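You operate a simulated robot arm through the tools that you are given. There is no shell and no other tool. Be economical: measure what you need, move in short steps, check, and stop when the job is done.

Carry out the task below with a simulated robot arm. There is one attempt and no reset: what you move stays moved.

JOB
Scan slide R-42 at 4800 dpi.
Fine: load it, shut the scanner tray, slide the feed knob to Feed; watch the display; one scan; leave it loaded, the dial set and the scanner on.

The check looks at the end state, three seconds after you hand in, the way a careful person would. Anything else that was tipped, shoved, dropped, spilled or broken makes it a failure.

ROBOT AND FRAMES
A 7-joint arm with a two-finger parallel gripper, fixed in place. Base frame: the origin is at the foot of the arm, x ahead of it, y to its left, z up; the work surface is at about z = 4. Readings come in mm, degrees, newtons and seconds.
With the tool pointing down near the work surface it reaches from about 240 to 620 mm from the base axis. Its first joint turns from -66.0 to 66.0 degrees. Payload 2.6 kg.
Tool frame: the origin (TCP) lies between the finger pads and is the grasp point; the fingertips stand 30 mm ahead of it; z points along the fingers, y is the line along which they close. Largest opening 94 mm; finger width 28, thickness 10; the body of the gripper, 50 by 96 mm, starts 55 mm behind the TCP.
Orientation is that of the tool frame in the base frame, as [roll, pitch, yaw] about the fixed x, y, z axes, in that order (R = Rz(yaw) Ry(pitch) Rx(roll)). With the fingers straight down and closing along the base's y, the tool's x points along the base's -x, its y along +y and its z along -z.

CONTROLS
- The arm moves only by the tool step_arm. Its argument "steps" is one flat list of numbers, 7 for each row, row after row: the opening, from 0 (shut) to 1 (fully open), then the shift along the tool's x, y, z in mm, then the turn, a rotation vector about the tool's x, y, z in degrees. In form: [fingers, x, y, z, ax, ay, az, fingers, x, y, z, ax, ay, az, ...]. A call has 1 to 8 rows; each row shifts and turns the commanded pose from where the row before left it, along the tool's axes as they then stand. Each row takes 0.2 s and may step no farther than 50 mm and 8.6 degrees from the row before; otherwise, or with a gripper value out of range, the whole call is refused. A pose out of reach is approached as far as the arm can. The call stops where the force on the tool passes 90 N (or 10 N more than at its start, if that is more) or the arm is blocked; 0.2 s more then pass. The fingers move at their own pace (about 72 mm/s each) and stop on an object; they squeeze with about 42 N. The grip force told is the motor's: it shows also when the fingers shut on nothing. Time passes only in rows, and 0.2 s behind the last, so rows that do not move let the fingers close. The reply holds the time, the measured pose of the TCP, the force on the tool along the base axes, the opening and the grip force, in the units named above and with some noise, with the torque about the TCP (base axes, N m) and any sound that the robot's microphone picked up.
- Cameras (640 x 400 px; columns grow to the right, rows downward): "scene" is fixed at [25.8, 426.4, 561.7]; the picture's right is [-0.84, -0.55, 0.00], its down [-0.32, 0.49, -0.81] and it looks along [0.44, -0.68, -0.59] (base axes); focal length 321 px, centre (320, 200). "wrist" rides on the gripper at [76, 14, -102] in the tool frame; the picture's right is [-0.18, 0.98, 0.00], its down [-0.75, -0.14, -0.64] and it looks along [-0.63, -0.12, 0.77] (tool axes); focal length 243 px, centre (320, 200). There is no depth. A picture from a camera that has moved, and an enlarged one, comes with that camera's place and axes in the base frame and with its lens.
- camera(camera): a new picture of that camera. No time passes.
- zoom(camera, box): a new picture of the part [left, top, right, bottom] of that camera's present view, enlarged. No time passes.
- sign_off(): hands the job in; it is judged then, once.

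Work in short steps. Places have to be worked out from the pictures, the camera data and where the tool is seen: move nearer, look again, correct. Check each grasp and each placing, and mend what went wrong. You have 120 turns and 84 pictures in all, those below and enlarged ones among them. Open the gripper and draw the arm clear of the work before you hand the job in, unless the task says otherwise; then end with one line.

The tools are called after ">>>" by a JSON object that holds its "fn" and its "kwargs". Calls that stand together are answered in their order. step_arm: Moves the arm, as the interface text tells. Its arguments: {"type":"object","properties":{"steps":{"type":"array","items":{"type":"number"}}},"required":["steps"]} The other tools are called the same way: camera (camera) takes a picture; zoom (camera, box) takes an enlarged picture of a part of a camera's view; sign_off () hands the job in.

At the start:

```text
time_s: 0.0
position: [318.8, 169.2, 372.9]
tcp_rot: [179.9, 0.1, 179.9]
contact_force: [-1.4, 0.4, 0.0]
torque: [-0.01, 0.01, 0.02]
gripper_width: 93.8
gripper_force: 0.1
```

scene: 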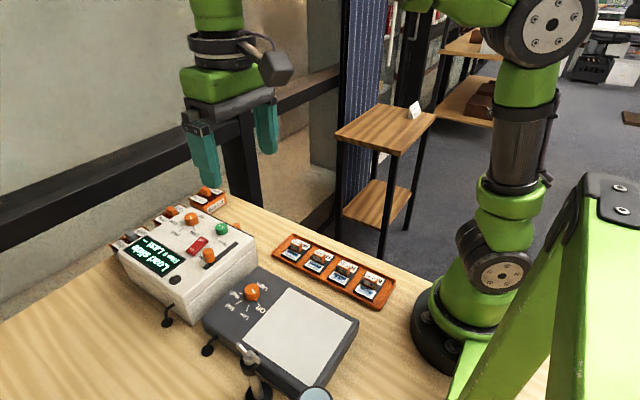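
wrist: 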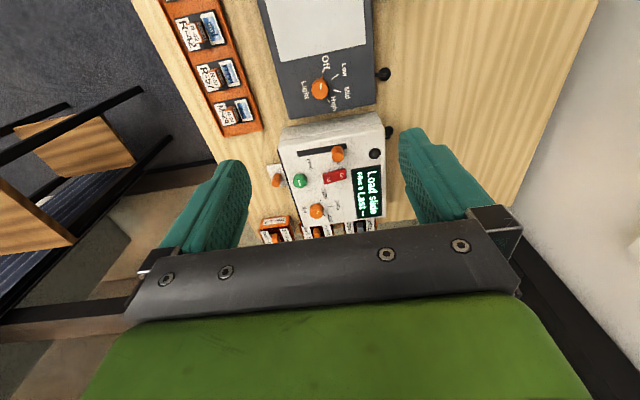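

I'll look closely at the scanner, slides and racks first.

>>> {"fn": "zoom", "kwargs": {"camera": "scene", "box": [100, 170, 270, 330]}}

>>> {"fn": "zoom", "kwargs": {"camera": "scene", "box": [260, 225, 410, 315]}}

>>> {"fn": "zoom", "kwargs": {"camera": "wrist", "box": [250, 100, 410, 250]}}

>>> {"fn": "zoom", "kwargs": {"camera": "wrist", "box": [150, 0, 310, 140]}}

```text
2.50 times, centred on (185, 250) of scene
camera zoom: at [25.8, 426.4, 561.7], right [-0.84, -0.55, 0.0], down [-0.32, 0.49, -0.81], along [0.44, -0.68, -0.59], focal length 803 px, centre (658, 75)
```

zoom: 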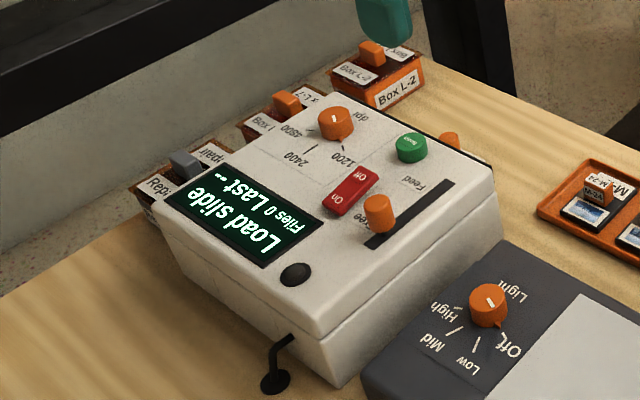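

```text
4.27 times, centred on (335, 270) of scene
camera zoom: at [25.8, 426.4, 561.7], right [-0.84, -0.55, 0.0], down [-0.32, 0.49, -0.81], along [0.44, -0.68, -0.59], focal length 1371 px, centre (256, -99)
```

zoom: 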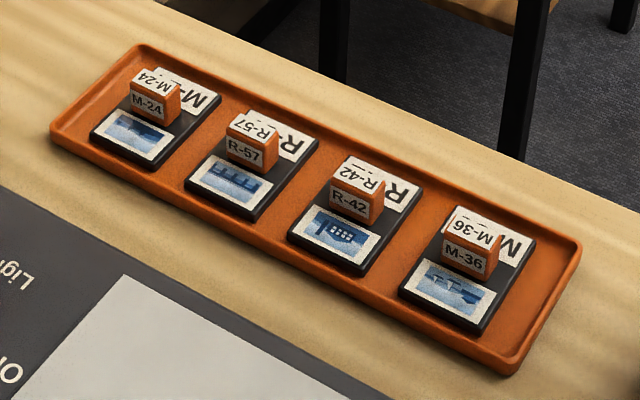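

```text
2.67 times, centred on (330, 175) of wrist
camera zoom: at [242.6, 182.0, 474.4], right [0.19, 0.98, 0.0], down [0.75, -0.14, 0.64], along [0.63, -0.12, -0.77], focal length 647 px, centre (293, 267)
```

zoom: 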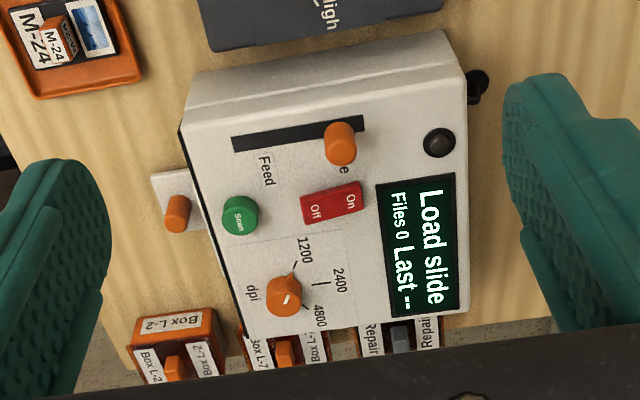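

```text
2.86 times, centred on (230, 70) of wrist
camera zoom: at [242.6, 182.0, 474.4], right [0.19, 0.98, 0.0], down [0.75, -0.14, 0.64], along [0.63, -0.12, -0.77], focal length 693 px, centre (577, 571)
```

zoom: 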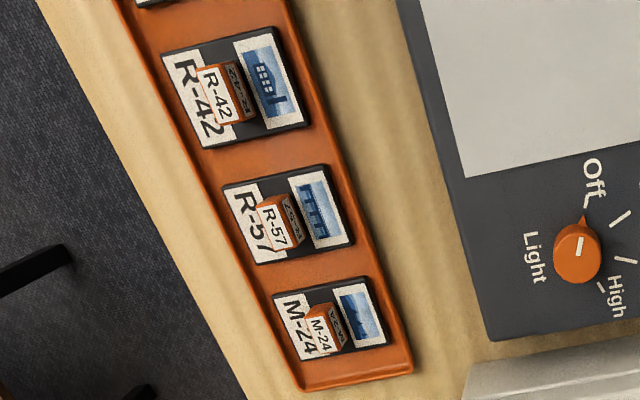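

The feed knob is near (448,173,107), the dpi knob near (582,110,94) and R-42 near (246,-10). An orange knob on the scanner's -y side looks like the tray handle. I'll move nearer to see it.

>>> {"fn": "step_arm", "kwargs": {"steps": [1, -8, -28, 28, 0, 0, 0, 1, -8, -28, 28, 0, 0, 0, 1, -8, -28, 28, 0, 0, 0, 1, -8, -28, 28, 0, 0, 0]}}

>>> {"fn": "camera", "kwargs": {"camera": "wrist"}}

```text
time_s: 1.0
position: [351.4, 55.2, 261.4]
tcp_rot: [179.8, 0.0, -180.0]
contact_force: [0.5, -0.2, -0.5]
torque: [-0.01, -0.02, 0.0]
gripper_width: 93.9
gripper_force: 0.1
```

```text
77 pictures are left
camera wrist: at [274.4, 67.6, 362.6], right [0.18, 0.98, 0.0], down [0.75, -0.14, 0.64], along [0.63, -0.12, -0.77], focal length 243 px, centre (320, 200)
```

wrist: 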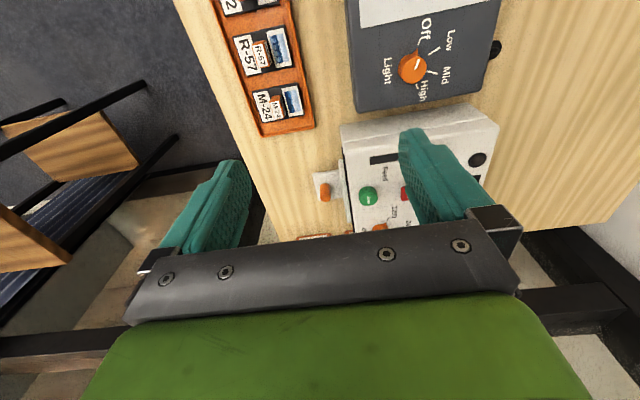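

>>> {"fn": "zoom", "kwargs": {"camera": "wrist", "box": [290, 140, 410, 240]}}

>>> {"fn": "zoom", "kwargs": {"camera": "scene", "box": [165, 195, 255, 255]}}

```text
4.00 times, centred on (350, 190) of wrist
camera zoom: at [274.4, 67.6, 362.6], right [0.18, 0.98, 0.0], down [0.75, -0.14, 0.64], along [0.63, -0.12, -0.77], focal length 970 px, centre (200, 240)
```

zoom: 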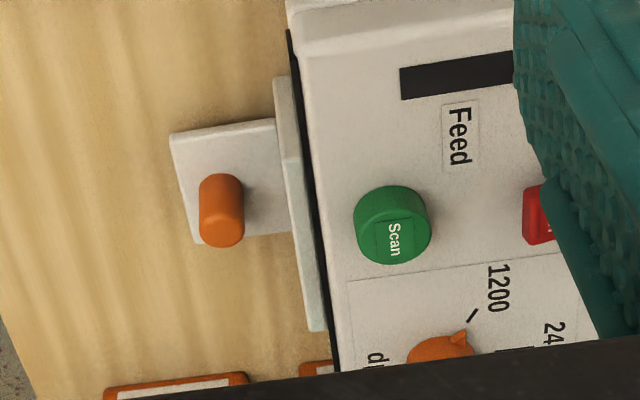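

```text
6.67 times, centred on (210, 225) of scene
camera zoom: at [25.8, 426.5, 561.7], right [-0.84, -0.55, 0.0], down [-0.32, 0.49, -0.81], along [0.44, -0.68, -0.59], focal length 2142 px, centre (1053, 33)
```

zoom: 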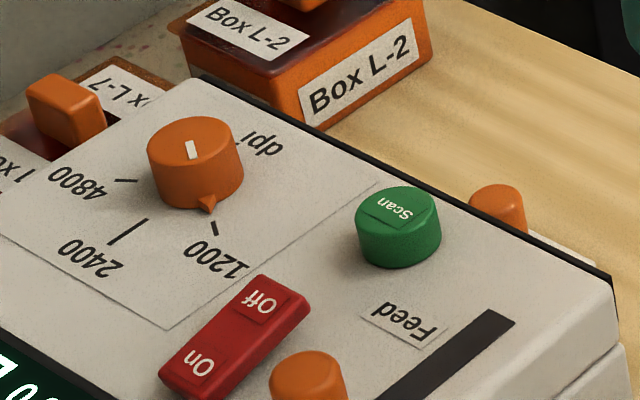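

The dpi pointer is at 1200, and the tray handle is a knob near (530,28,45). I'll turn the tool so the fingers close along x and the camera is on the -y side.

>>> {"fn": "step_arm", "kwargs": {"steps": [1, 0, 0, 0, 0, 0, -8.5, 1, 0, 0, 0, 0, 0, -8.5, 1, 0, 0, 0, 0, 0, -8.5, 1, 0, 0, 0, 0, 0, -8.5, 1, 0, 0, 0, 0, 0, -8.5, 1, 0, 0, 0, 0, 0, -8.5, 1, 0, 0, 0, 0, 0, -8.5, 1, 0, 0, 0, 0, 0, -8.5]}}

>>> {"fn": "step_arm", "kwargs": {"steps": [1, 0, 0, 0, 0, 0, -8, 1, 0, 0, 0, 0, 0, -8, 1, 0, 0, 0, 0, 0, -6]}}

```text
time_s: 2.8
position: [351.4, 55.9, 260.3]
tcp_rot: [179.9, -0.1, -112.0]
contact_force: [0.0, -0.9, 0.2]
torque: [-0.01, 0.0, -0.03]
gripper_width: 94.2
gripper_force: 0.0
```

```text
time_s: 3.6
position: [351.2, 57.2, 260.6]
tcp_rot: [-180.0, -0.1, -89.9]
contact_force: [-0.2, -0.5, -0.2]
torque: [0.02, 0.01, 0.01]
gripper_width: 93.8
gripper_force: 0.1
```

Now moving above the tray knob at about z=150.

>>> {"fn": "step_arm", "kwargs": {"steps": [1, 5.8, -35.8, 22, 0, 0, 0, 1, 5.8, -35.8, 22, 0, 0, 0, 1, 5.8, -35.8, 22, 0, 0, 0, 1, 5.8, -35.8, 22, 0, 0, 0, 1, 5.8, -35.8, 22, 0, 0, 0]}}

>>> {"fn": "camera", "kwargs": {"camera": "wrist"}}

>>> {"fn": "camera", "kwargs": {"camera": "scene"}}

```text
time_s: 4.8
position: [530.5, 28.6, 151.3]
tcp_rot: [-179.9, 0.1, -90.1]
contact_force: [0.0, -0.6, 0.2]
torque: [-0.03, 0.01, 0.01]
gripper_width: 94.2
gripper_force: 0.1
```

```text
74 pictures are left
camera wrist: at [515.8, -49.1, 252.3], right [-0.98, 0.19, 0.0], down [0.14, 0.75, 0.64], along [0.12, 0.63, -0.77], focal length 243 px, centre (320, 200)
```

wrist: 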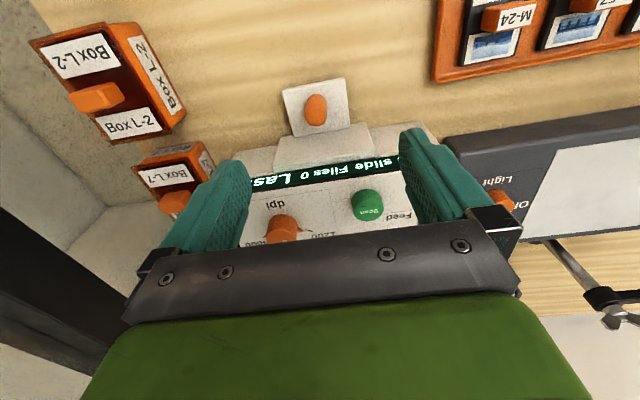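

```text
73 pictures are left
```

scene: 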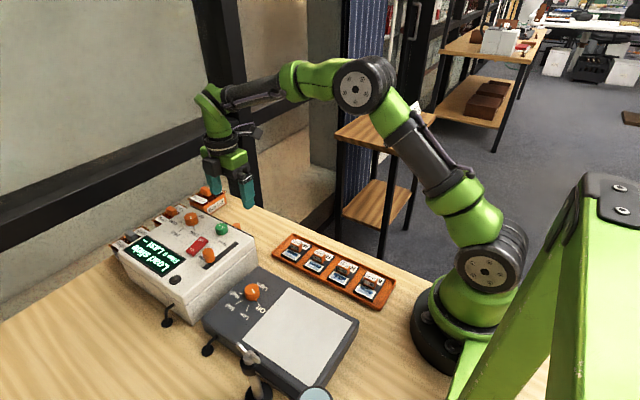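

The knob sits under the TCP at about (532,28) and is roughly 25 mm tall on the lip. I'll descend so the fingertips stop just above the lip, then close.

>>> {"fn": "step_arm", "kwargs": {"steps": [0.6, 0, -1, 32, 0, 0, 0, 0.6, 0, -1, 32, 0, 0, 0, 0.6, 0, 0, 30, 0, 0, 0, 0.6, 0, 0, 0, 0, 0, 0]}}

>>> {"fn": "zoom", "kwargs": {"camera": "wrist", "box": [200, 50, 440, 200]}}

```text
time_s: 5.8
position: [531.0, 28.7, 57.2]
tcp_rot: [180.0, 0.0, -90.1]
contact_force: [1.0, 0.0, -0.2]
torque: [0.01, 0.01, 0.0]
gripper_width: 56.1
gripper_force: 0.0
```

```text
2.67 times, centred on (320, 125) of wrist
camera zoom: at [516.3, -49.0, 158.6], right [-0.98, 0.19, 0.0], down [0.14, 0.75, 0.64], along [0.12, 0.63, -0.77], focal length 647 px, centre (320, 400)
```

zoom: 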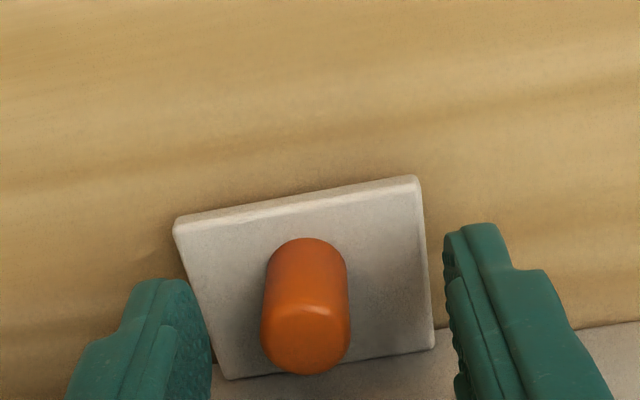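

The knob is centred between the fingers and they clear the lip. Closing.

>>> {"fn": "step_arm", "kwargs": {"steps": [0, 0, 0, 0, 0, 0, 0, 0, 0, 0, 0, 0, 0, 0, 0, 0, 0, 0, 0, 0, 0]}}

>>> {"fn": "step_arm", "kwargs": {"steps": [0, 10, 0, 0, 0, 0, 0, 0, 10, 0, 0, 0, 0, 0]}}

>>> {"fn": "zoom", "kwargs": {"camera": "wrist", "box": [160, 50, 480, 250]}}

```text
time_s: 6.6
position: [534.7, 26.1, 59.4]
tcp_rot: [-179.3, -0.1, -89.9]
contact_force: [36.7, 1.4, -12.3]
torque: [0.12, -0.39, -0.11]
gripper_width: 18.9
gripper_force: 45.1
```

```text
time_s: 7.2
position: [535.7, 8.4, 57.5]
tcp_rot: [-179.3, 0.0, -89.9]
contact_force: [27.8, 0.8, 0.1]
torque: [-0.6, -0.31, -0.03]
gripper_width: 18.9
gripper_force: 45.2
```

```text
2.00 times, centred on (320, 150) of wrist
camera zoom: at [518.7, -69.3, 160.1], right [-0.98, 0.18, -0.01], down [0.13, 0.75, 0.64], along [0.13, 0.63, -0.77], focal length 485 px, centre (320, 300)
```

zoom: 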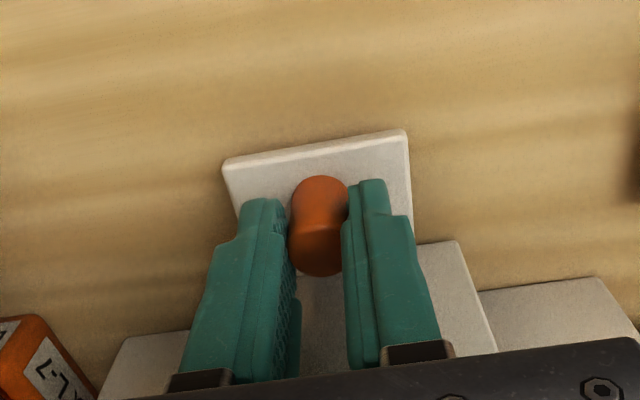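

The tray follows. I'll ease the sideways load by 4 mm and keep pulling.

>>> {"fn": "step_arm", "kwargs": {"steps": [0, 8, -4, 0, 0, 0, 0, 0, 12, 0, 0, 0, 0, 0, 0, 12, 0, 0, 0, 0, 0, 0, 12, 0, 0, 0, 0, 0]}}

>>> {"fn": "camera", "kwargs": {"camera": "wrist"}}

```text
time_s: 8.2
position: [534.9, -36.4, 57.4]
tcp_rot: [179.7, 0.1, -90.3]
contact_force: [-27.7, 0.4, 33.7]
torque: [0.26, 0.89, 0.03]
gripper_width: 18.6
gripper_force: 45.4
```

```text
70 pictures are left
camera wrist: at [520.3, -114.0, 158.6], right [-0.98, 0.19, 0.01], down [0.15, 0.75, 0.64], along [0.12, 0.63, -0.77], focal length 243 px, centre (320, 200)
```

wrist: 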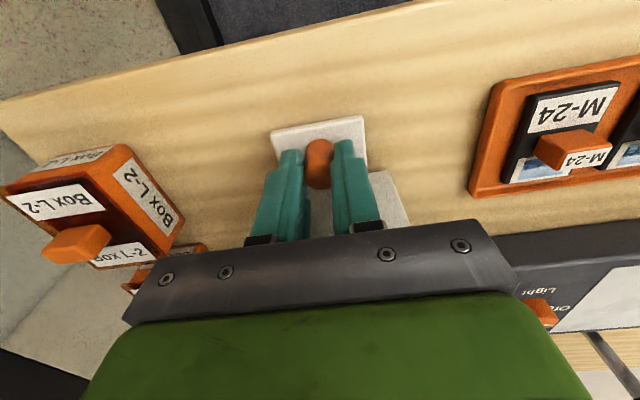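

About 62 mm out so far. I'll keep pulling gently to find the end stop.

>>> {"fn": "step_arm", "kwargs": {"steps": [0, 8, 2, 0, 0, 0, 0, 0, 8, 0, 0, 0, 0, 0, 0, 8, 0, 0, 0, 0, 0]}}

>>> {"fn": "zoom", "kwargs": {"camera": "scene", "box": [140, 140, 300, 260]}}

```text
time_s: 9.0
position: [536.1, -60.5, 56.5]
tcp_rot: [-179.9, 0.0, -90.2]
contact_force: [-11.4, 0.0, 25.4]
torque: [0.63, 0.36, 0.0]
gripper_width: 18.7
gripper_force: 44.2
```

```text
3.33 times, centred on (220, 200) of scene
camera zoom: at [25.7, 426.5, 561.7], right [-0.84, -0.55, 0.0], down [-0.32, 0.49, -0.81], along [0.44, -0.68, -0.59], focal length 1071 px, centre (653, 200)
```

zoom: 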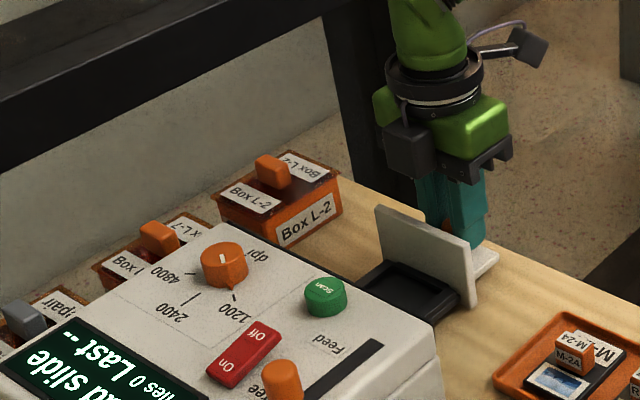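

The black slide pocket is coming into view. A little more to find the stop.

>>> {"fn": "step_arm", "kwargs": {"steps": [0, 6, 0.5, 0, 0, 0, 0, 0, 6, 0, 0, 0, 0, 0]}}

>>> {"fn": "zoom", "kwargs": {"camera": "scene", "box": [180, 170, 280, 240]}}

```text
time_s: 9.6
position: [535.1, -66.0, 56.5]
tcp_rot: [-179.9, 0.6, -89.5]
contact_force: [9.4, 25.9, 7.7]
torque: [-0.09, -0.29, 0.05]
gripper_width: 18.9
gripper_force: 45.1
```

```text
5.71 times, centred on (230, 205) of scene
camera zoom: at [25.7, 426.5, 561.7], right [-0.84, -0.55, 0.0], down [-0.32, 0.49, -0.81], along [0.44, -0.68, -0.59], focal length 1836 px, centre (834, 171)
```

zoom: 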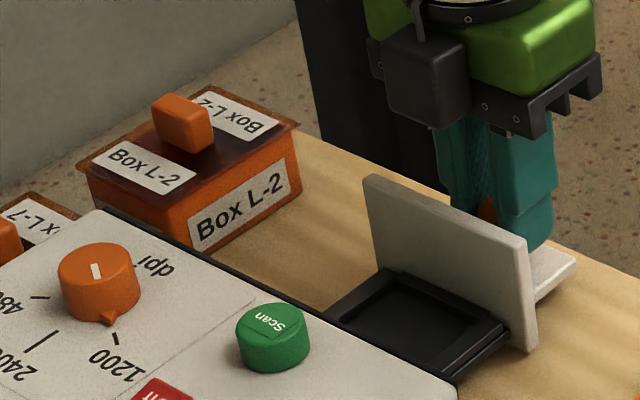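

End stop reached at about 92 mm, and the pocket is fully out. I'll relieve the pull, open and lift away.

>>> {"fn": "step_arm", "kwargs": {"steps": [0, -5, 0, 0, 0, 0, 0, 0.6, 0, 0, 0, 0, 0, 0, 0.6, 0, 0, 0, 0, 0, 0, 0.6, 0, 0, -40, 0, 0, 0, 0.6, 0, 0, -40, 0, 0, 0, 0.6, 0, 0, -40, 0, 0, 0]}}

>>> {"fn": "camera", "kwargs": {"camera": "wrist"}}

```text
time_s: 11.0
position: [531.4, -66.3, 178.6]
tcp_rot: [-180.0, 0.0, -90.1]
contact_force: [0.0, 0.2, 0.2]
torque: [-0.02, 0.0, 0.05]
gripper_width: 56.5
gripper_force: 0.2
```

```text
67 pictures are left
camera wrist: at [517.9, -143.9, 280.4], right [-0.98, 0.19, 0.0], down [0.14, 0.75, 0.64], along [0.12, 0.63, -0.77], focal length 243 px, centre (320, 200)
```

wrist: 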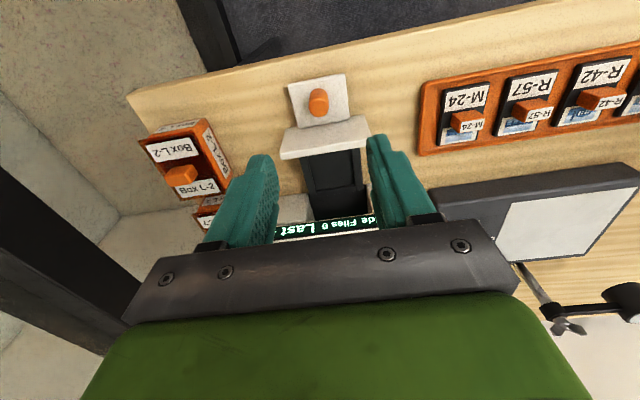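

Next is the dpi dial near (582,110), top about z=94. I'll move above it and turn the tool 45° so the fingers avoid the pointer.

>>> {"fn": "step_arm", "kwargs": {"steps": [0.6, -44, -12.5, 0, 0, 0, 0, 0.6, -44, -12.5, 0, 0, 0, 0, 0.6, -44, -12.5, 0, 0, 0, 0, 0.6, -44, -12.5, 0, 0, 0, 0]}}

>>> {"fn": "camera", "kwargs": {"camera": "wrist"}}

>>> {"fn": "step_arm", "kwargs": {"steps": [0.6, 0, 0, 0, 0, 0, -7.5, 0.6, 0, 0, 0, 0, 0, -7.5, 0.6, 0, 0, 0, 0, 0, -7.5, 0.6, 0, 0, 0, 0, 0, -7.5, 0.6, 0, 0, 0, 0, 0, -7.5, 0.6, 0, 0, 0, 0, 0, -7.5]}}

>>> {"fn": "camera", "kwargs": {"camera": "wrist"}}

>>> {"fn": "zoom", "kwargs": {"camera": "scene", "box": [130, 130, 290, 250]}}

```text
time_s: 12.0
position: [583.1, 111.0, 176.3]
tcp_rot: [-180.0, 0.1, -90.1]
contact_force: [-0.5, 0.4, -0.3]
torque: [-0.01, -0.01, -0.02]
gripper_width: 56.5
gripper_force: 0.0
```

```text
66 pictures are left
camera wrist: at [569.2, 34.0, 277.5], right [-0.98, 0.19, 0.0], down [0.14, 0.75, 0.64], along [0.12, 0.63, -0.77], focal length 243 px, centre (320, 200)
```

wrist: 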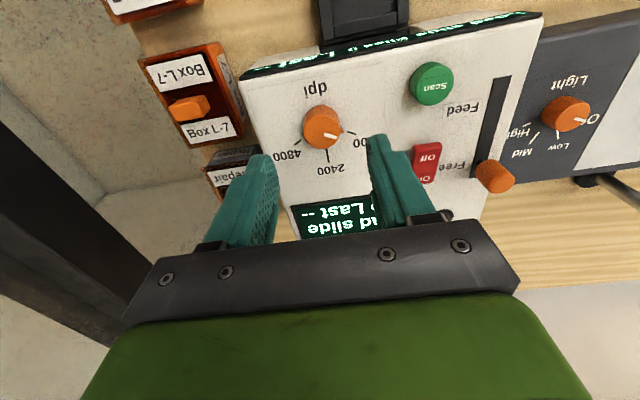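

```text
time_s: 13.4
position: [584.6, 109.0, 175.6]
tcp_rot: [180.0, 0.0, -44.8]
contact_force: [0.0, -0.2, -1.3]
torque: [0.0, -0.03, 0.01]
gripper_width: 56.6
gripper_force: 0.0
```

```text
65 pictures are left
camera wrist: at [627.2, 44.2, 277.4], right [-0.82, -0.57, 0.0], down [-0.43, 0.63, 0.64], along [-0.36, 0.53, -0.77], focal length 243 px, centre (320, 200)
```

wrist: 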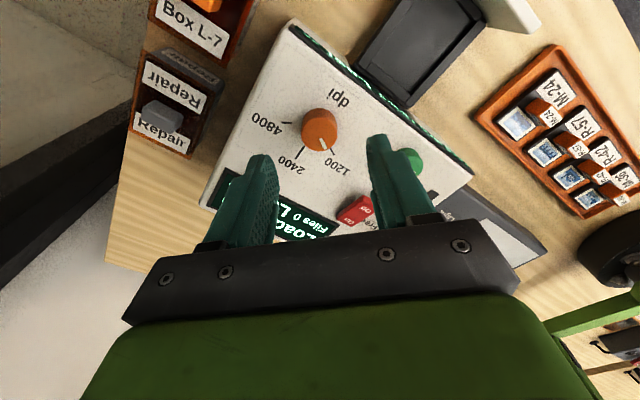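

```text
3.33 times, centred on (210, 190) of scene
camera zoom: at [25.8, 426.4, 561.7], right [-0.84, -0.55, 0.0], down [-0.32, 0.49, -0.81], along [0.44, -0.68, -0.59], focal length 1071 px, centre (687, 233)
```

zoom: 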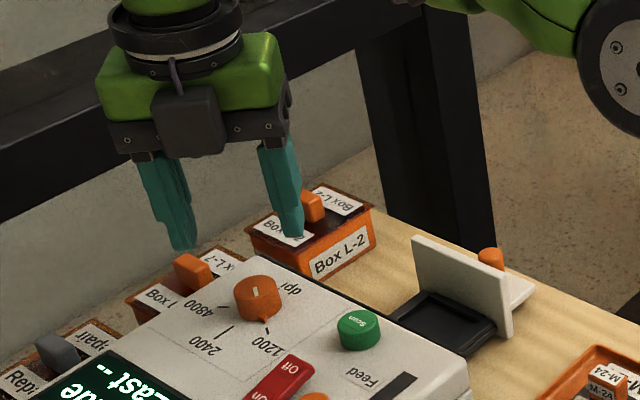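

The dial centre is about (583,106). I'll correct by a few mm and descend with the fingertips just above the panel.

>>> {"fn": "step_arm", "kwargs": {"steps": [0.6, 1, 3.2, 20, 0, 0, 0, 0.6, 0, 0, 22, 0, 0, 0, 0.6, 0, 0, 17, 0, 0, 0, 0.6, 0, 0, 0, 0, 0, 0]}}

>>> {"fn": "zoom", "kwargs": {"camera": "wrist", "box": [200, 50, 440, 200]}}

>>> {"fn": "zoom", "kwargs": {"camera": "scene", "box": [140, 170, 240, 245]}}

```text
time_s: 14.4
position: [581.7, 105.5, 117.1]
tcp_rot: [-179.9, 0.1, -45.1]
contact_force: [-2.0, 0.7, 1.6]
torque: [-0.09, 0.11, -0.06]
gripper_width: 57.1
gripper_force: 0.6
```

```text
2.67 times, centred on (320, 125) of wrist
camera zoom: at [625.1, 40.6, 219.6], right [-0.83, -0.56, 0.0], down [-0.43, 0.63, 0.64], along [-0.36, 0.53, -0.77], focal length 647 px, centre (320, 400)
```

zoom: 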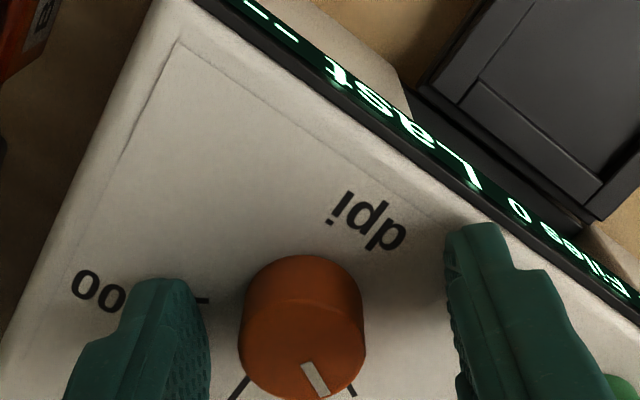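

```text
5.33 times, centred on (190, 208) of scene
camera zoom: at [25.8, 426.4, 561.7], right [-0.84, -0.55, 0.0], down [-0.32, 0.49, -0.81], along [0.44, -0.68, -0.59], focal length 1713 px, centre (1013, 160)
```

zoom: 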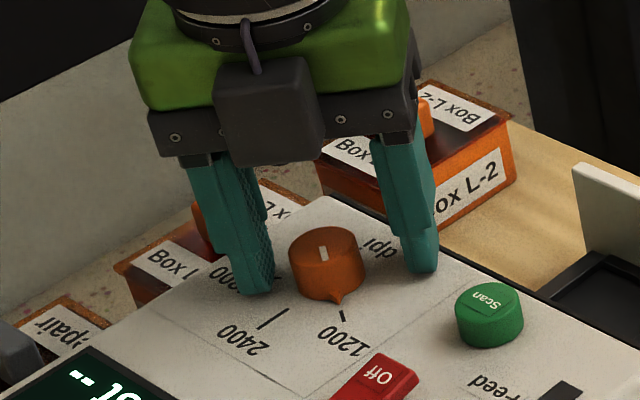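

The fingertips are right at the panel, so I'll raise 2 mm, shift 4 mm to centre and close.

>>> {"fn": "step_arm", "kwargs": {"steps": [0.6, 0, -4, -2, 0, 0, 0, 0, 0, 0, 0, 0, 0, 0, 0, 0, 0, 0, 0, 0, 0, 0, 0, 0, 0, 0, 0, 0]}}

>>> {"fn": "zoom", "kwargs": {"camera": "scene", "box": [140, 170, 240, 245]}}

```text
time_s: 15.4
position: [585.7, 110.2, 119.3]
tcp_rot: [-179.8, 0.0, -45.0]
contact_force: [11.1, 5.3, -5.2]
torque: [0.1, -0.33, -0.03]
gripper_width: 27.3
gripper_force: 45.1
```

```text
5.33 times, centred on (190, 208) of scene
camera zoom: at [25.9, 426.5, 561.7], right [-0.84, -0.55, 0.0], down [-0.32, 0.49, -0.81], along [0.44, -0.68, -0.59], focal length 1713 px, centre (1013, 160)
```

zoom: 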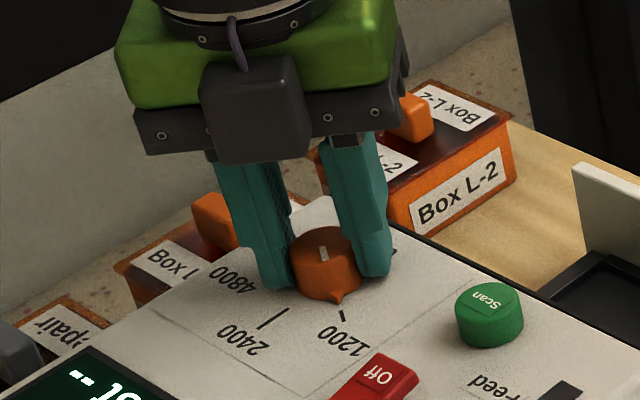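

Gripped, width 27.3 mm. I'll turn clockwise, about halfway, and check.

>>> {"fn": "step_arm", "kwargs": {"steps": [0, 0, 0, 0, 0, 0, 7.5, 0, 0, 0, 0, 0, 0, 7.5, 0, 0, 0, 0, 0, 0, 7.5, 0, 0, 0, 0, 0, 0, 7.5, 0, 0, 0, 0, 0, 0, 7.5, 0, 0, 0, 0, 0, 0, 7.5]}}

>>> {"fn": "zoom", "kwargs": {"camera": "scene", "box": [140, 170, 240, 245]}}

```text
time_s: 16.8
position: [583.3, 107.4, 119.4]
tcp_rot: [179.5, 0.2, -90.6]
contact_force: [-31.2, -5.9, 4.1]
torque: [0.11, 0.85, 0.12]
gripper_width: 27.1
gripper_force: 45.0
```

```text
5.33 times, centred on (190, 208) of scene
camera zoom: at [25.8, 426.4, 561.7], right [-0.84, -0.55, 0.0], down [-0.32, 0.49, -0.81], along [0.44, -0.68, -0.59], focal length 1713 px, centre (1013, 160)
```

zoom: 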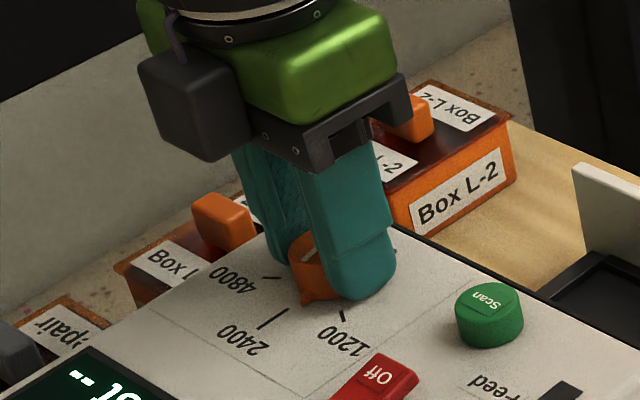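

The knob turns with the grip and the pointer is nearing 2400. I'll trim the side load and continue to 4800.

>>> {"fn": "step_arm", "kwargs": {"steps": [0, 0, 2, 0, 0, 0, 7.5, 0, 0, 0, 0, 0, 0, 7.5, 0, 0, 0, 0, 0, 0, 7.5, 0, 0, 0, 0, 0, 0, 7.5, 0, 0, 0, 0, 0, 0, 7.5]}}

>>> {"fn": "zoom", "kwargs": {"camera": "scene", "box": [140, 170, 240, 245]}}

```text
time_s: 18.0
position: [580.5, 108.7, 118.1]
tcp_rot: [179.5, -0.2, -128.0]
contact_force: [-35.7, -10.0, 2.1]
torque: [-0.09, 0.94, 0.07]
gripper_width: 27.6
gripper_force: 44.8
```

```text
5.33 times, centred on (190, 208) of scene
camera zoom: at [25.8, 426.4, 561.7], right [-0.84, -0.55, 0.0], down [-0.32, 0.49, -0.81], along [0.44, -0.68, -0.59], focal length 1713 px, centre (1013, 160)
```

zoom: 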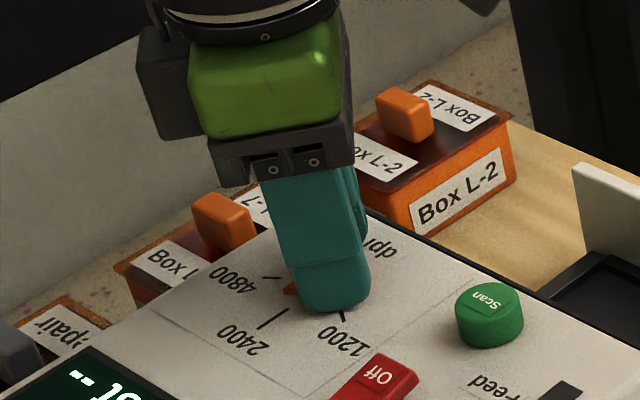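

The pointer still has about 20–25° to go to the 4800 tick. Turning a bit more.

>>> {"fn": "step_arm", "kwargs": {"steps": [0, 0, 2.5, 0, 0, 0, 7.5, 0, 0, 0, 0, 0, 0, 7.5, 0, 0, 0, 0, 0, 0, 6]}}

>>> {"fn": "zoom", "kwargs": {"camera": "scene", "box": [140, 170, 240, 245]}}

```text
time_s: 18.8
position: [580.3, 110.1, 120.4]
tcp_rot: [179.8, -0.1, -148.9]
contact_force: [-30.8, -13.6, 5.3]
torque: [-0.13, 0.6, 0.05]
gripper_width: 27.3
gripper_force: 45.1
```

```text
5.33 times, centred on (190, 208) of scene
camera zoom: at [25.8, 426.4, 561.7], right [-0.84, -0.55, 0.0], down [-0.32, 0.49, -0.81], along [0.44, -0.68, -0.59], focal length 1713 px, centre (1013, 160)
```

zoom: 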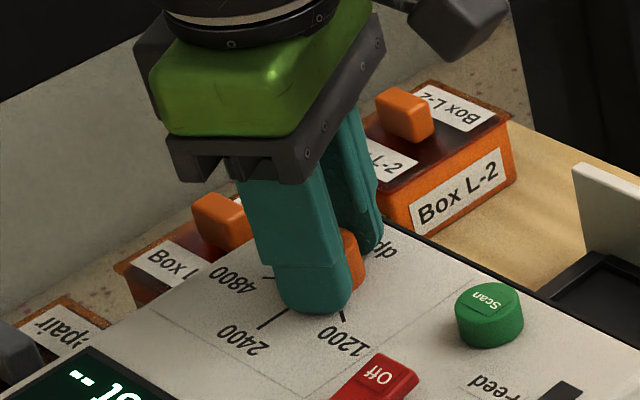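

The pointer is hidden, so I'll release, rise and check where it stands.

>>> {"fn": "step_arm", "kwargs": {"steps": [0.6, 0, 0, 0, 0, 0, 0, 0.6, 0, 0, 0, 0, 0, 0, 0.6, 0, 0, -30, 0, 0, 0, 0.6, 0, 0, -40, 0, 0, 0]}}

>>> {"fn": "zoom", "kwargs": {"camera": "scene", "box": [140, 170, 240, 245]}}

>>> {"fn": "zoom", "kwargs": {"camera": "wrist", "box": [200, 50, 440, 200]}}

```text
time_s: 19.8
position: [581.3, 110.0, 188.7]
tcp_rot: [180.0, 0.1, -148.7]
contact_force: [-1.0, 0.7, -0.6]
torque: [0.02, -0.01, 0.01]
gripper_width: 56.3
gripper_force: 0.1
```

```text
5.33 times, centred on (190, 208) of scene
camera zoom: at [25.8, 426.4, 561.7], right [-0.84, -0.55, 0.0], down [-0.32, 0.49, -0.81], along [0.44, -0.68, -0.59], focal length 1713 px, centre (1013, 160)
```

zoom: 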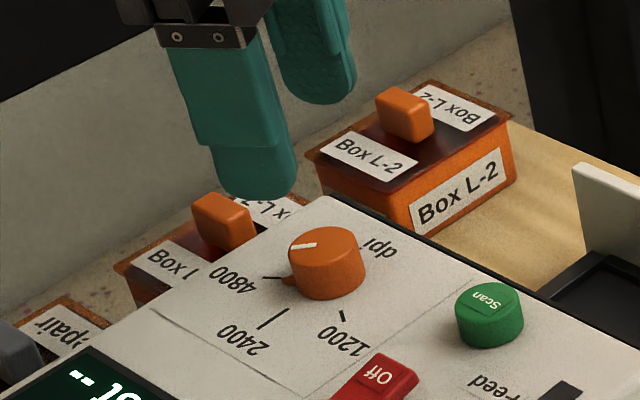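

```text
2.67 times, centred on (320, 125) of wrist
camera zoom: at [509.1, 80.9, 290.4], right [-0.36, 0.93, 0.0], down [0.72, 0.27, 0.64], along [0.6, 0.23, -0.77], focal length 647 px, centre (320, 400)
```

zoom: 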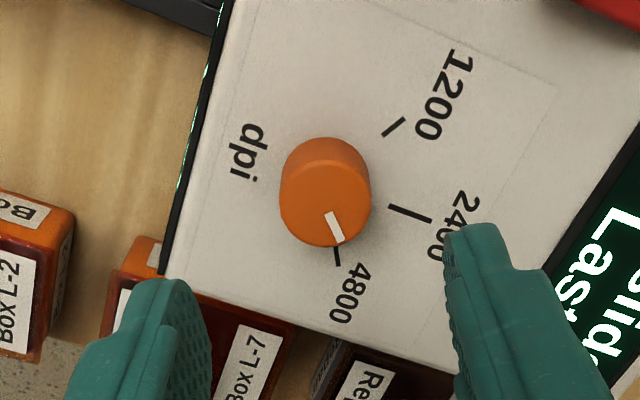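

The dial reads 4800. Now I'll turn back to yaw -90 and go over the slide rack.

>>> {"fn": "step_arm", "kwargs": {"steps": [0.6, 0, 0, 0, 0, 0, -8.4, 0.6, 0, 0, 0, 0, 0, -8.4, 0.6, 0, 0, 0, 0, 0, -8.4, 0.6, 0, 0, 0, 0, 0, -8.4, 0.6, 0, 0, 0, 0, 0, -8.4, 0.6, 0, 0, 0, 0, 0, -8.4, 0.6, 0, 0, 0, 0, 0, -8.4]}}

>>> {"fn": "step_arm", "kwargs": {"steps": [0.6, 14, 44, 0, 0, 0, 0, 0.6, 14, 44, 0, 0, 0, 0, 0.6, 14, 44, 0, 0, 0, 0, 0.6, 14, 44, 0, 0, 0, 0, 0.6, 14, 44, 0, 0, 0, 0, 0.6, 14, 44, 0, 0, 0, 0, 0.6, 14, 44, 0, 0, 0, 0]}}

>>> {"fn": "camera", "kwargs": {"camera": "wrist"}}

```text
time_s: 21.4
position: [582.2, 108.9, 189.5]
tcp_rot: [-179.9, 0.1, -89.7]
contact_force: [0.1, 0.8, 0.3]
torque: [-0.03, 0.02, 0.02]
gripper_width: 56.3
gripper_force: 0.1
```

```text
time_s: 23.0
position: [271.5, 7.5, 190.3]
tcp_rot: [-179.8, 0.1, -89.8]
contact_force: [1.1, -0.2, -0.4]
torque: [0.02, -0.01, -0.03]
gripper_width: 56.2
gripper_force: 0.1
```

```text
55 pictures are left
camera wrist: at [257.6, -69.8, 290.2], right [-0.98, 0.18, 0.0], down [0.14, 0.75, 0.64], along [0.12, 0.63, -0.77], focal length 243 px, centre (320, 200)
```

wrist: 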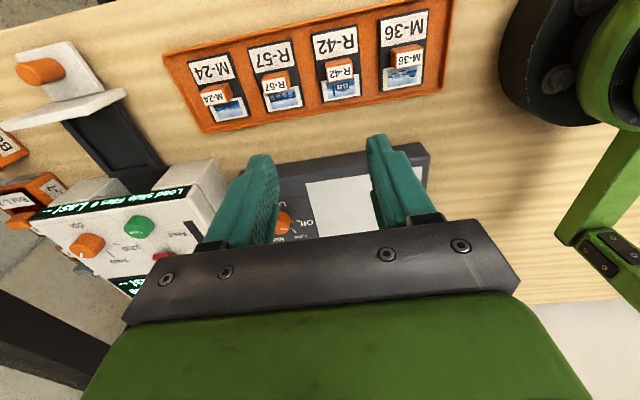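

R-42's handle is at about (247,-10). I'll move above it, lower, and look again.

>>> {"fn": "step_arm", "kwargs": {"steps": [0.6, 9, 12, 25, 0, 0, 0, 0.6, 9, 12, 25, 0, 0, 0, 0.6, 0, 0, 15, 0, 0, 0]}}

>>> {"fn": "zoom", "kwargs": {"camera": "wrist", "box": [200, 20, 440, 170]}}

>>> {"fn": "zoom", "kwargs": {"camera": "scene", "box": [260, 200, 420, 320]}}

```text
time_s: 23.8
position: [248.4, -7.2, 124.2]
tcp_rot: [-179.9, 0.1, -89.9]
contact_force: [0.5, 0.2, 0.0]
torque: [-0.02, 0.0, 0.0]
gripper_width: 56.4
gripper_force: 0.0
```

```text
2.67 times, centred on (320, 95) of wrist
camera zoom: at [234.1, -85.7, 225.2], right [-0.98, 0.18, 0.0], down [0.14, 0.75, 0.64], along [0.12, 0.63, -0.77], focal length 647 px, centre (320, 480)
```

zoom: 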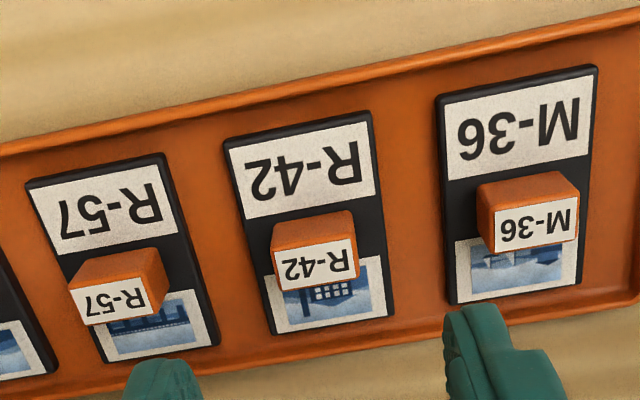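

```text
3.33 times, centred on (340, 260) of scene
camera zoom: at [25.8, 426.4, 561.7], right [-0.84, -0.55, 0.0], down [-0.32, 0.49, -0.81], along [0.44, -0.68, -0.59], focal length 1071 px, centre (253, 0)
```

zoom: 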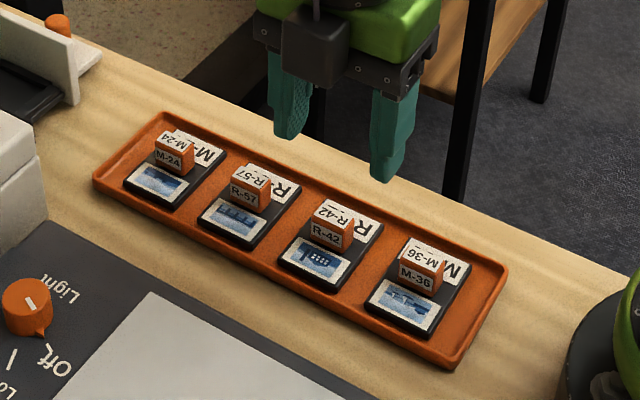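

The R-42 handle is at about (248,-12), top near z=35 and about 26 mm wide in x. I'll lower to z≈50 with a 47 mm opening.

>>> {"fn": "step_arm", "kwargs": {"steps": [0.5, 2.5, 0, 25, 0, 0, 0, 0.5, 2.5, 0, 25, 0, 0, 0, 0.5, 0, 0, 14, 0, 0, 0, 0.5, 0, 0, 0, 0, 0, 0]}}

>>> {"fn": "zoom", "kwargs": {"camera": "wrist", "box": [200, 50, 440, 200]}}

>>> {"fn": "zoom", "kwargs": {"camera": "scene", "box": [290, 220, 410, 310]}}

```text
time_s: 24.8
position: [248.5, -13.3, 59.0]
tcp_rot: [-179.9, 0.2, -89.8]
contact_force: [-0.6, 0.1, -0.7]
torque: [0.01, -0.01, 0.02]
gripper_width: 47.1
gripper_force: 0.0
```

```text
2.67 times, centred on (320, 125) of wrist
camera zoom: at [233.7, -90.1, 161.1], right [-0.98, 0.18, 0.0], down [0.14, 0.75, 0.64], along [0.12, 0.63, -0.77], focal length 647 px, centre (320, 400)
```

zoom: 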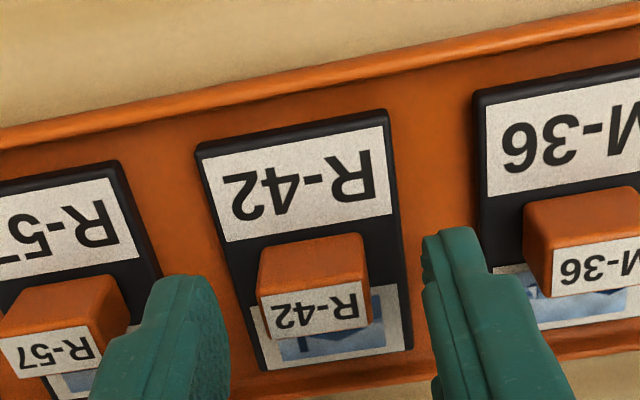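

```text
4.44 times, centred on (350, 265) of scene
camera zoom: at [25.8, 426.4, 561.7], right [-0.84, -0.55, 0.0], down [-0.32, 0.49, -0.81], along [0.44, -0.68, -0.59], focal length 1428 px, centre (187, -89)
```

zoom: 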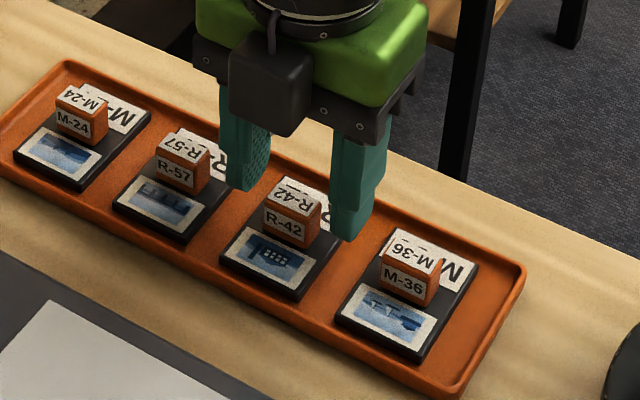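

Well aligned, handle about 1–2 mm off in x. I'll lower 9 mm and close.

>>> {"fn": "step_arm", "kwargs": {"steps": [0.5, 0, -1.5, 9, 0, 0, 0, 0.5, 0, 0, 0, 0, 0, 0, 0, 0, 0, 0, 0, 0, 0, 0, 0, 0, 0, 0, 0, 0, 0, 0, 0, 0, 0, 0, 0]}}

>>> {"fn": "zoom", "kwargs": {"camera": "wrist", "box": [200, 50, 440, 200]}}

```text
time_s: 26.0
position: [250.3, -12.0, 49.9]
tcp_rot: [179.9, 0.1, -89.8]
contact_force: [-1.3, -0.5, 1.1]
torque: [0.0, 0.01, -0.03]
gripper_width: 24.6
gripper_force: 42.4
```

```text
2.67 times, centred on (320, 125) of wrist
camera zoom: at [235.9, -89.5, 152.0], right [-0.98, 0.18, 0.0], down [0.14, 0.75, 0.64], along [0.12, 0.63, -0.77], focal length 647 px, centre (320, 400)
```

zoom: 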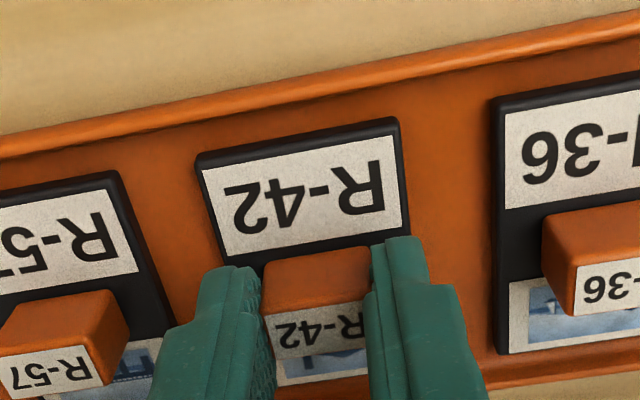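

R-42 is gripped (24.6 mm). Lifting it straight up.

>>> {"fn": "step_arm", "kwargs": {"steps": [0, 0, 0, -10, 0, 0, 0, 0, 0, 0, -20, 0, 0, 0, 0, 0, 0, -35, 0, 0, 0, 0, 0, 0, -40, 0, 0, 0]}}

>>> {"fn": "zoom", "kwargs": {"camera": "wrist", "box": [200, 50, 440, 200]}}

>>> {"fn": "zoom", "kwargs": {"camera": "scene", "box": [270, 170, 430, 290]}}

```text
time_s: 27.0
position: [249.0, -12.4, 156.3]
tcp_rot: [180.0, 0.1, -89.8]
contact_force: [0.2, -0.5, -0.5]
torque: [-0.03, -0.01, -0.01]
gripper_width: 24.7
gripper_force: 41.6
```

```text
2.67 times, centred on (320, 125) of wrist
camera zoom: at [234.7, -90.4, 258.2], right [-0.98, 0.18, 0.0], down [0.14, 0.75, 0.64], along [0.12, 0.63, -0.77], focal length 647 px, centre (320, 400)
```

zoom: 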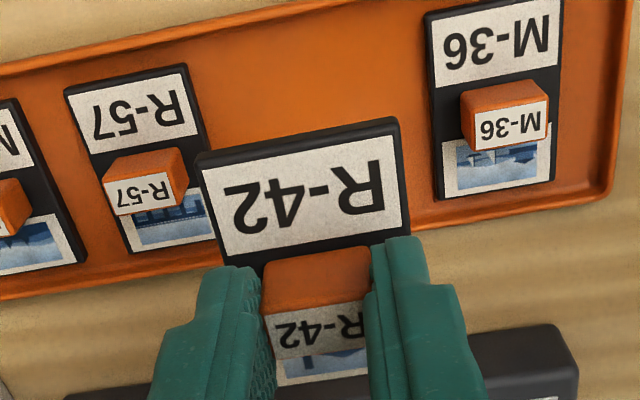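

```text
3.33 times, centred on (350, 230) of scene
camera zoom: at [25.8, 426.4, 561.7], right [-0.84, -0.55, 0.0], down [-0.32, 0.49, -0.81], along [0.44, -0.68, -0.59], focal length 1071 px, centre (220, 100)
```

zoom: 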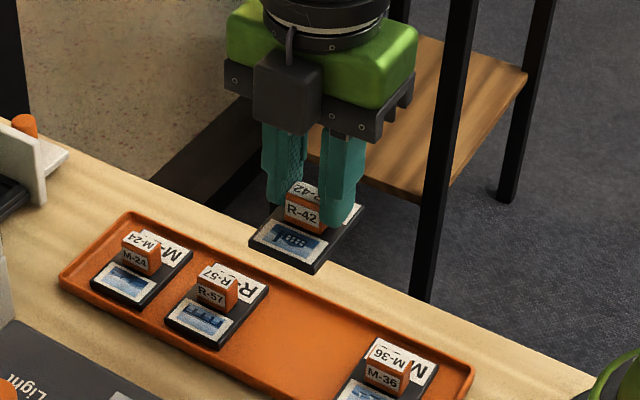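

The slide hangs level. I'll carry it over towards the scanner at z≈200 for a top view of the pocket.

>>> {"fn": "step_arm", "kwargs": {"steps": [0, 0, 0, -44, 0, 0, 0, 0, -7.4, -40.9, 0, 0, 0, 0, 0, -7.4, -40.9, 0, 0, 0, 0, 0, -7.4, -40.9, 0, 0, 0, 0, 0, -7.4, -40.9, 0, 0, 0, 0, 0, -7.4, -40.9, 0, 0, 0, 0, 0, -7.4, -40.9, 0, 0, 0, 0, 0, -7.4, -40.9, 0, 0, 0, 0]}}

>>> {"fn": "camera", "kwargs": {"camera": "wrist"}}

>>> {"fn": "zoom", "kwargs": {"camera": "wrist", "box": [240, 0, 400, 100]}}

```text
time_s: 28.8
position: [537.8, 39.5, 201.4]
tcp_rot: [179.9, 0.1, -89.9]
contact_force: [-0.1, 0.3, -0.2]
torque: [0.01, 0.04, 0.01]
gripper_width: 24.9
gripper_force: 42.0
```

```text
47 pictures are left
camera wrist: at [523.6, -37.5, 302.7], right [-0.98, 0.18, 0.0], down [0.14, 0.75, 0.64], along [0.12, 0.63, -0.77], focal length 243 px, centre (320, 200)
```

wrist: 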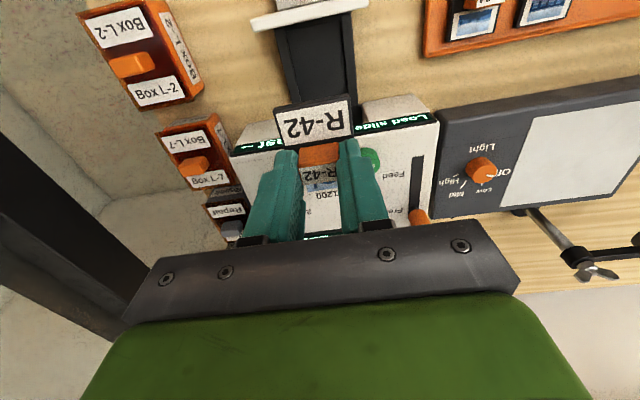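

```text
4.00 times, centred on (320, 50) of wrist
camera zoom: at [523.6, -37.5, 302.7], right [-0.98, 0.18, 0.0], down [0.14, 0.75, 0.64], along [0.12, 0.63, -0.77], focal length 970 px, centre (320, 800)
```

zoom: 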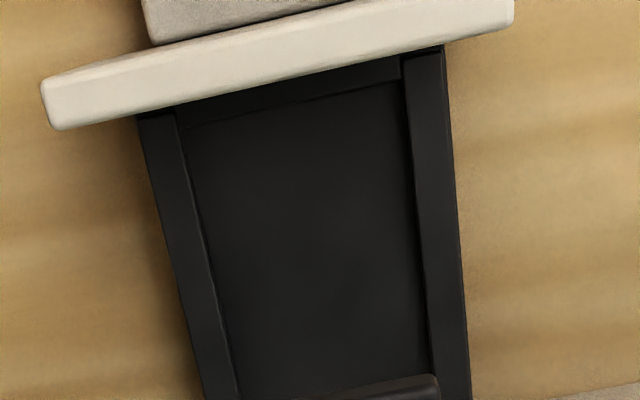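

Pocket inner bounds are about x 509–561 and y -18–56, so its centre is near (535,19). The slide measures about 42×63 and is centred on the TCP. I'll move over the pocket and lower to z≈80.

>>> {"fn": "step_arm", "kwargs": {"steps": [0, 19.5, 2, 0, 0, 0, 0, 0, 0, 0, 40, 0, 0, 0, 0, 0, 0, 40, 0, 0, 0, 0, 0, 0, 40, 0, 0, 0]}}

>>> {"fn": "zoom", "kwargs": {"camera": "wrist", "box": [200, 20, 440, 170]}}

>>> {"fn": "zoom", "kwargs": {"camera": "scene", "box": [170, 150, 290, 240]}}

```text
time_s: 29.8
position: [534.8, 21.7, 79.5]
tcp_rot: [-180.0, 0.2, -89.8]
contact_force: [1.0, -1.1, -0.4]
torque: [0.01, -0.02, 0.02]
gripper_width: 24.4
gripper_force: 41.6
```

```text
2.67 times, centred on (320, 95) of wrist
camera zoom: at [519.5, -56.7, 180.8], right [-0.98, 0.18, 0.0], down [0.14, 0.75, 0.64], along [0.12, 0.63, -0.77], focal length 647 px, centre (320, 480)
```

zoom: 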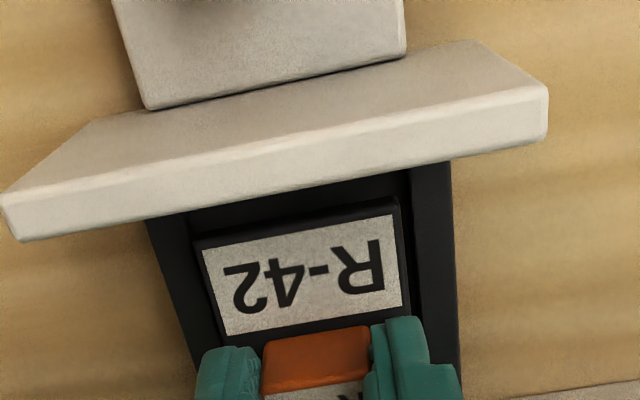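

```text
4.44 times, centred on (230, 195) of scene
camera zoom: at [25.8, 426.4, 561.7], right [-0.84, -0.55, 0.0], down [-0.32, 0.49, -0.81], along [0.44, -0.68, -0.59], focal length 1428 px, centre (720, 222)
```

zoom: 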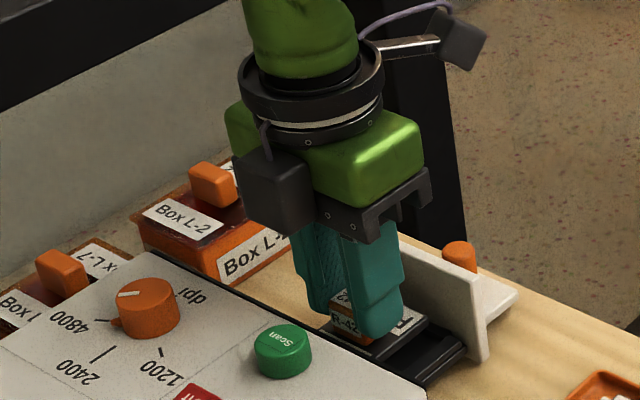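

The slide is over the pocket in x; I'll nudge 3 mm in +y for clearance and lower carefully until contact.

>>> {"fn": "step_arm", "kwargs": {"steps": [0, -3, 0, 7, 0, 0, 0, 0, 0, 0, 5, 0, 0, 0, 0, 0, 0, 3, 0, 0, 0]}}

>>> {"fn": "zoom", "kwargs": {"camera": "wrist", "box": [200, 20, 440, 170]}}

```text
time_s: 30.6
position: [534.7, 23.4, 66.6]
tcp_rot: [-179.9, 0.3, -89.7]
contact_force: [-7.7, 0.5, 18.9]
torque: [0.63, 0.4, 0.21]
gripper_width: 24.8
gripper_force: 41.9
```

```text
2.67 times, centred on (320, 95) of wrist
camera zoom: at [520.2, -53.5, 168.7], right [-0.98, 0.18, 0.0], down [0.14, 0.75, 0.64], along [0.12, 0.63, -0.76], focal length 647 px, centre (320, 480)
```

zoom: 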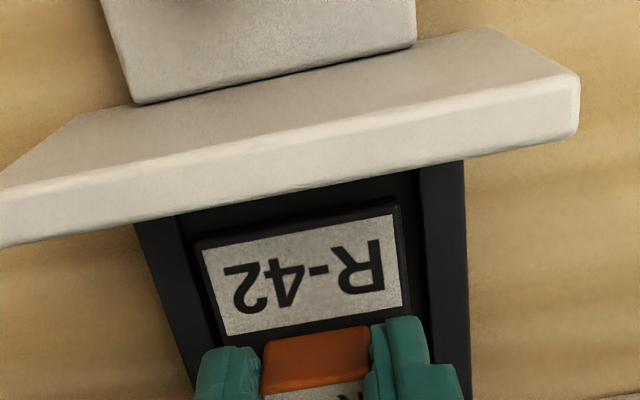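

Contact came early. The torque points at the slide's +y,-x corner, so it is sitting on the inner rail. I'll raise 4 mm, shift 5 mm toward -y and 1 mm toward +x, and lower again.

>>> {"fn": "step_arm", "kwargs": {"steps": [0, 0, 0, -5, 0, 0, 0, 0, 5, -1, 0, 0, 0, 0, 0, 0, 0, 4, 0, 0, 0, 0, 0, 0, 2, 0, 0, 0]}}

```text
time_s: 31.6
position: [535.2, 19.3, 63.3]
tcp_rot: [180.0, 0.0, -89.8]
contact_force: [0.2, 0.8, -0.4]
torque: [0.0, -0.02, -0.03]
gripper_width: 24.8
gripper_force: 42.0
```

Lower now than the previous contact and with no force, so the slide is going into the pocket. Continuing down.

>>> {"fn": "step_arm", "kwargs": {"steps": [0, 0, 0, 2, 0, 0, 0, 0, 0, 0, 1.5, 0, 0, 0]}}

>>> {"fn": "zoom", "kwargs": {"camera": "wrist", "box": [200, 20, 440, 170]}}

```text
time_s: 32.2
position: [538.0, 19.6, 62.5]
tcp_rot: [-179.9, 0.1, -89.8]
contact_force: [-3.6, -0.4, 9.2]
torque: [-0.01, 0.14, -0.03]
gripper_width: 24.5
gripper_force: 41.8
```

```text
2.67 times, centred on (320, 95) of wrist
camera zoom: at [521.9, -58.1, 163.5], right [-0.98, 0.18, 0.0], down [0.14, 0.75, 0.64], along [0.12, 0.63, -0.77], focal length 647 px, centre (320, 480)
```

zoom: 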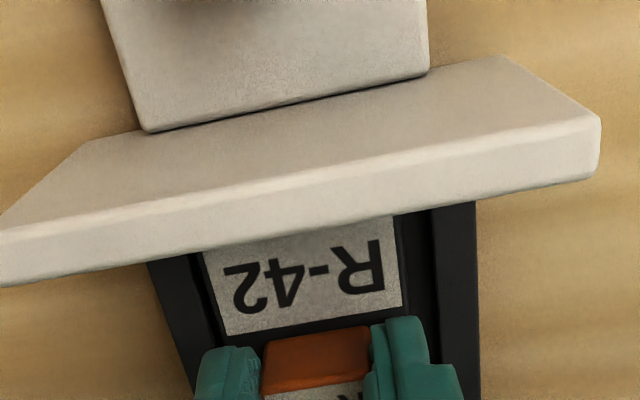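

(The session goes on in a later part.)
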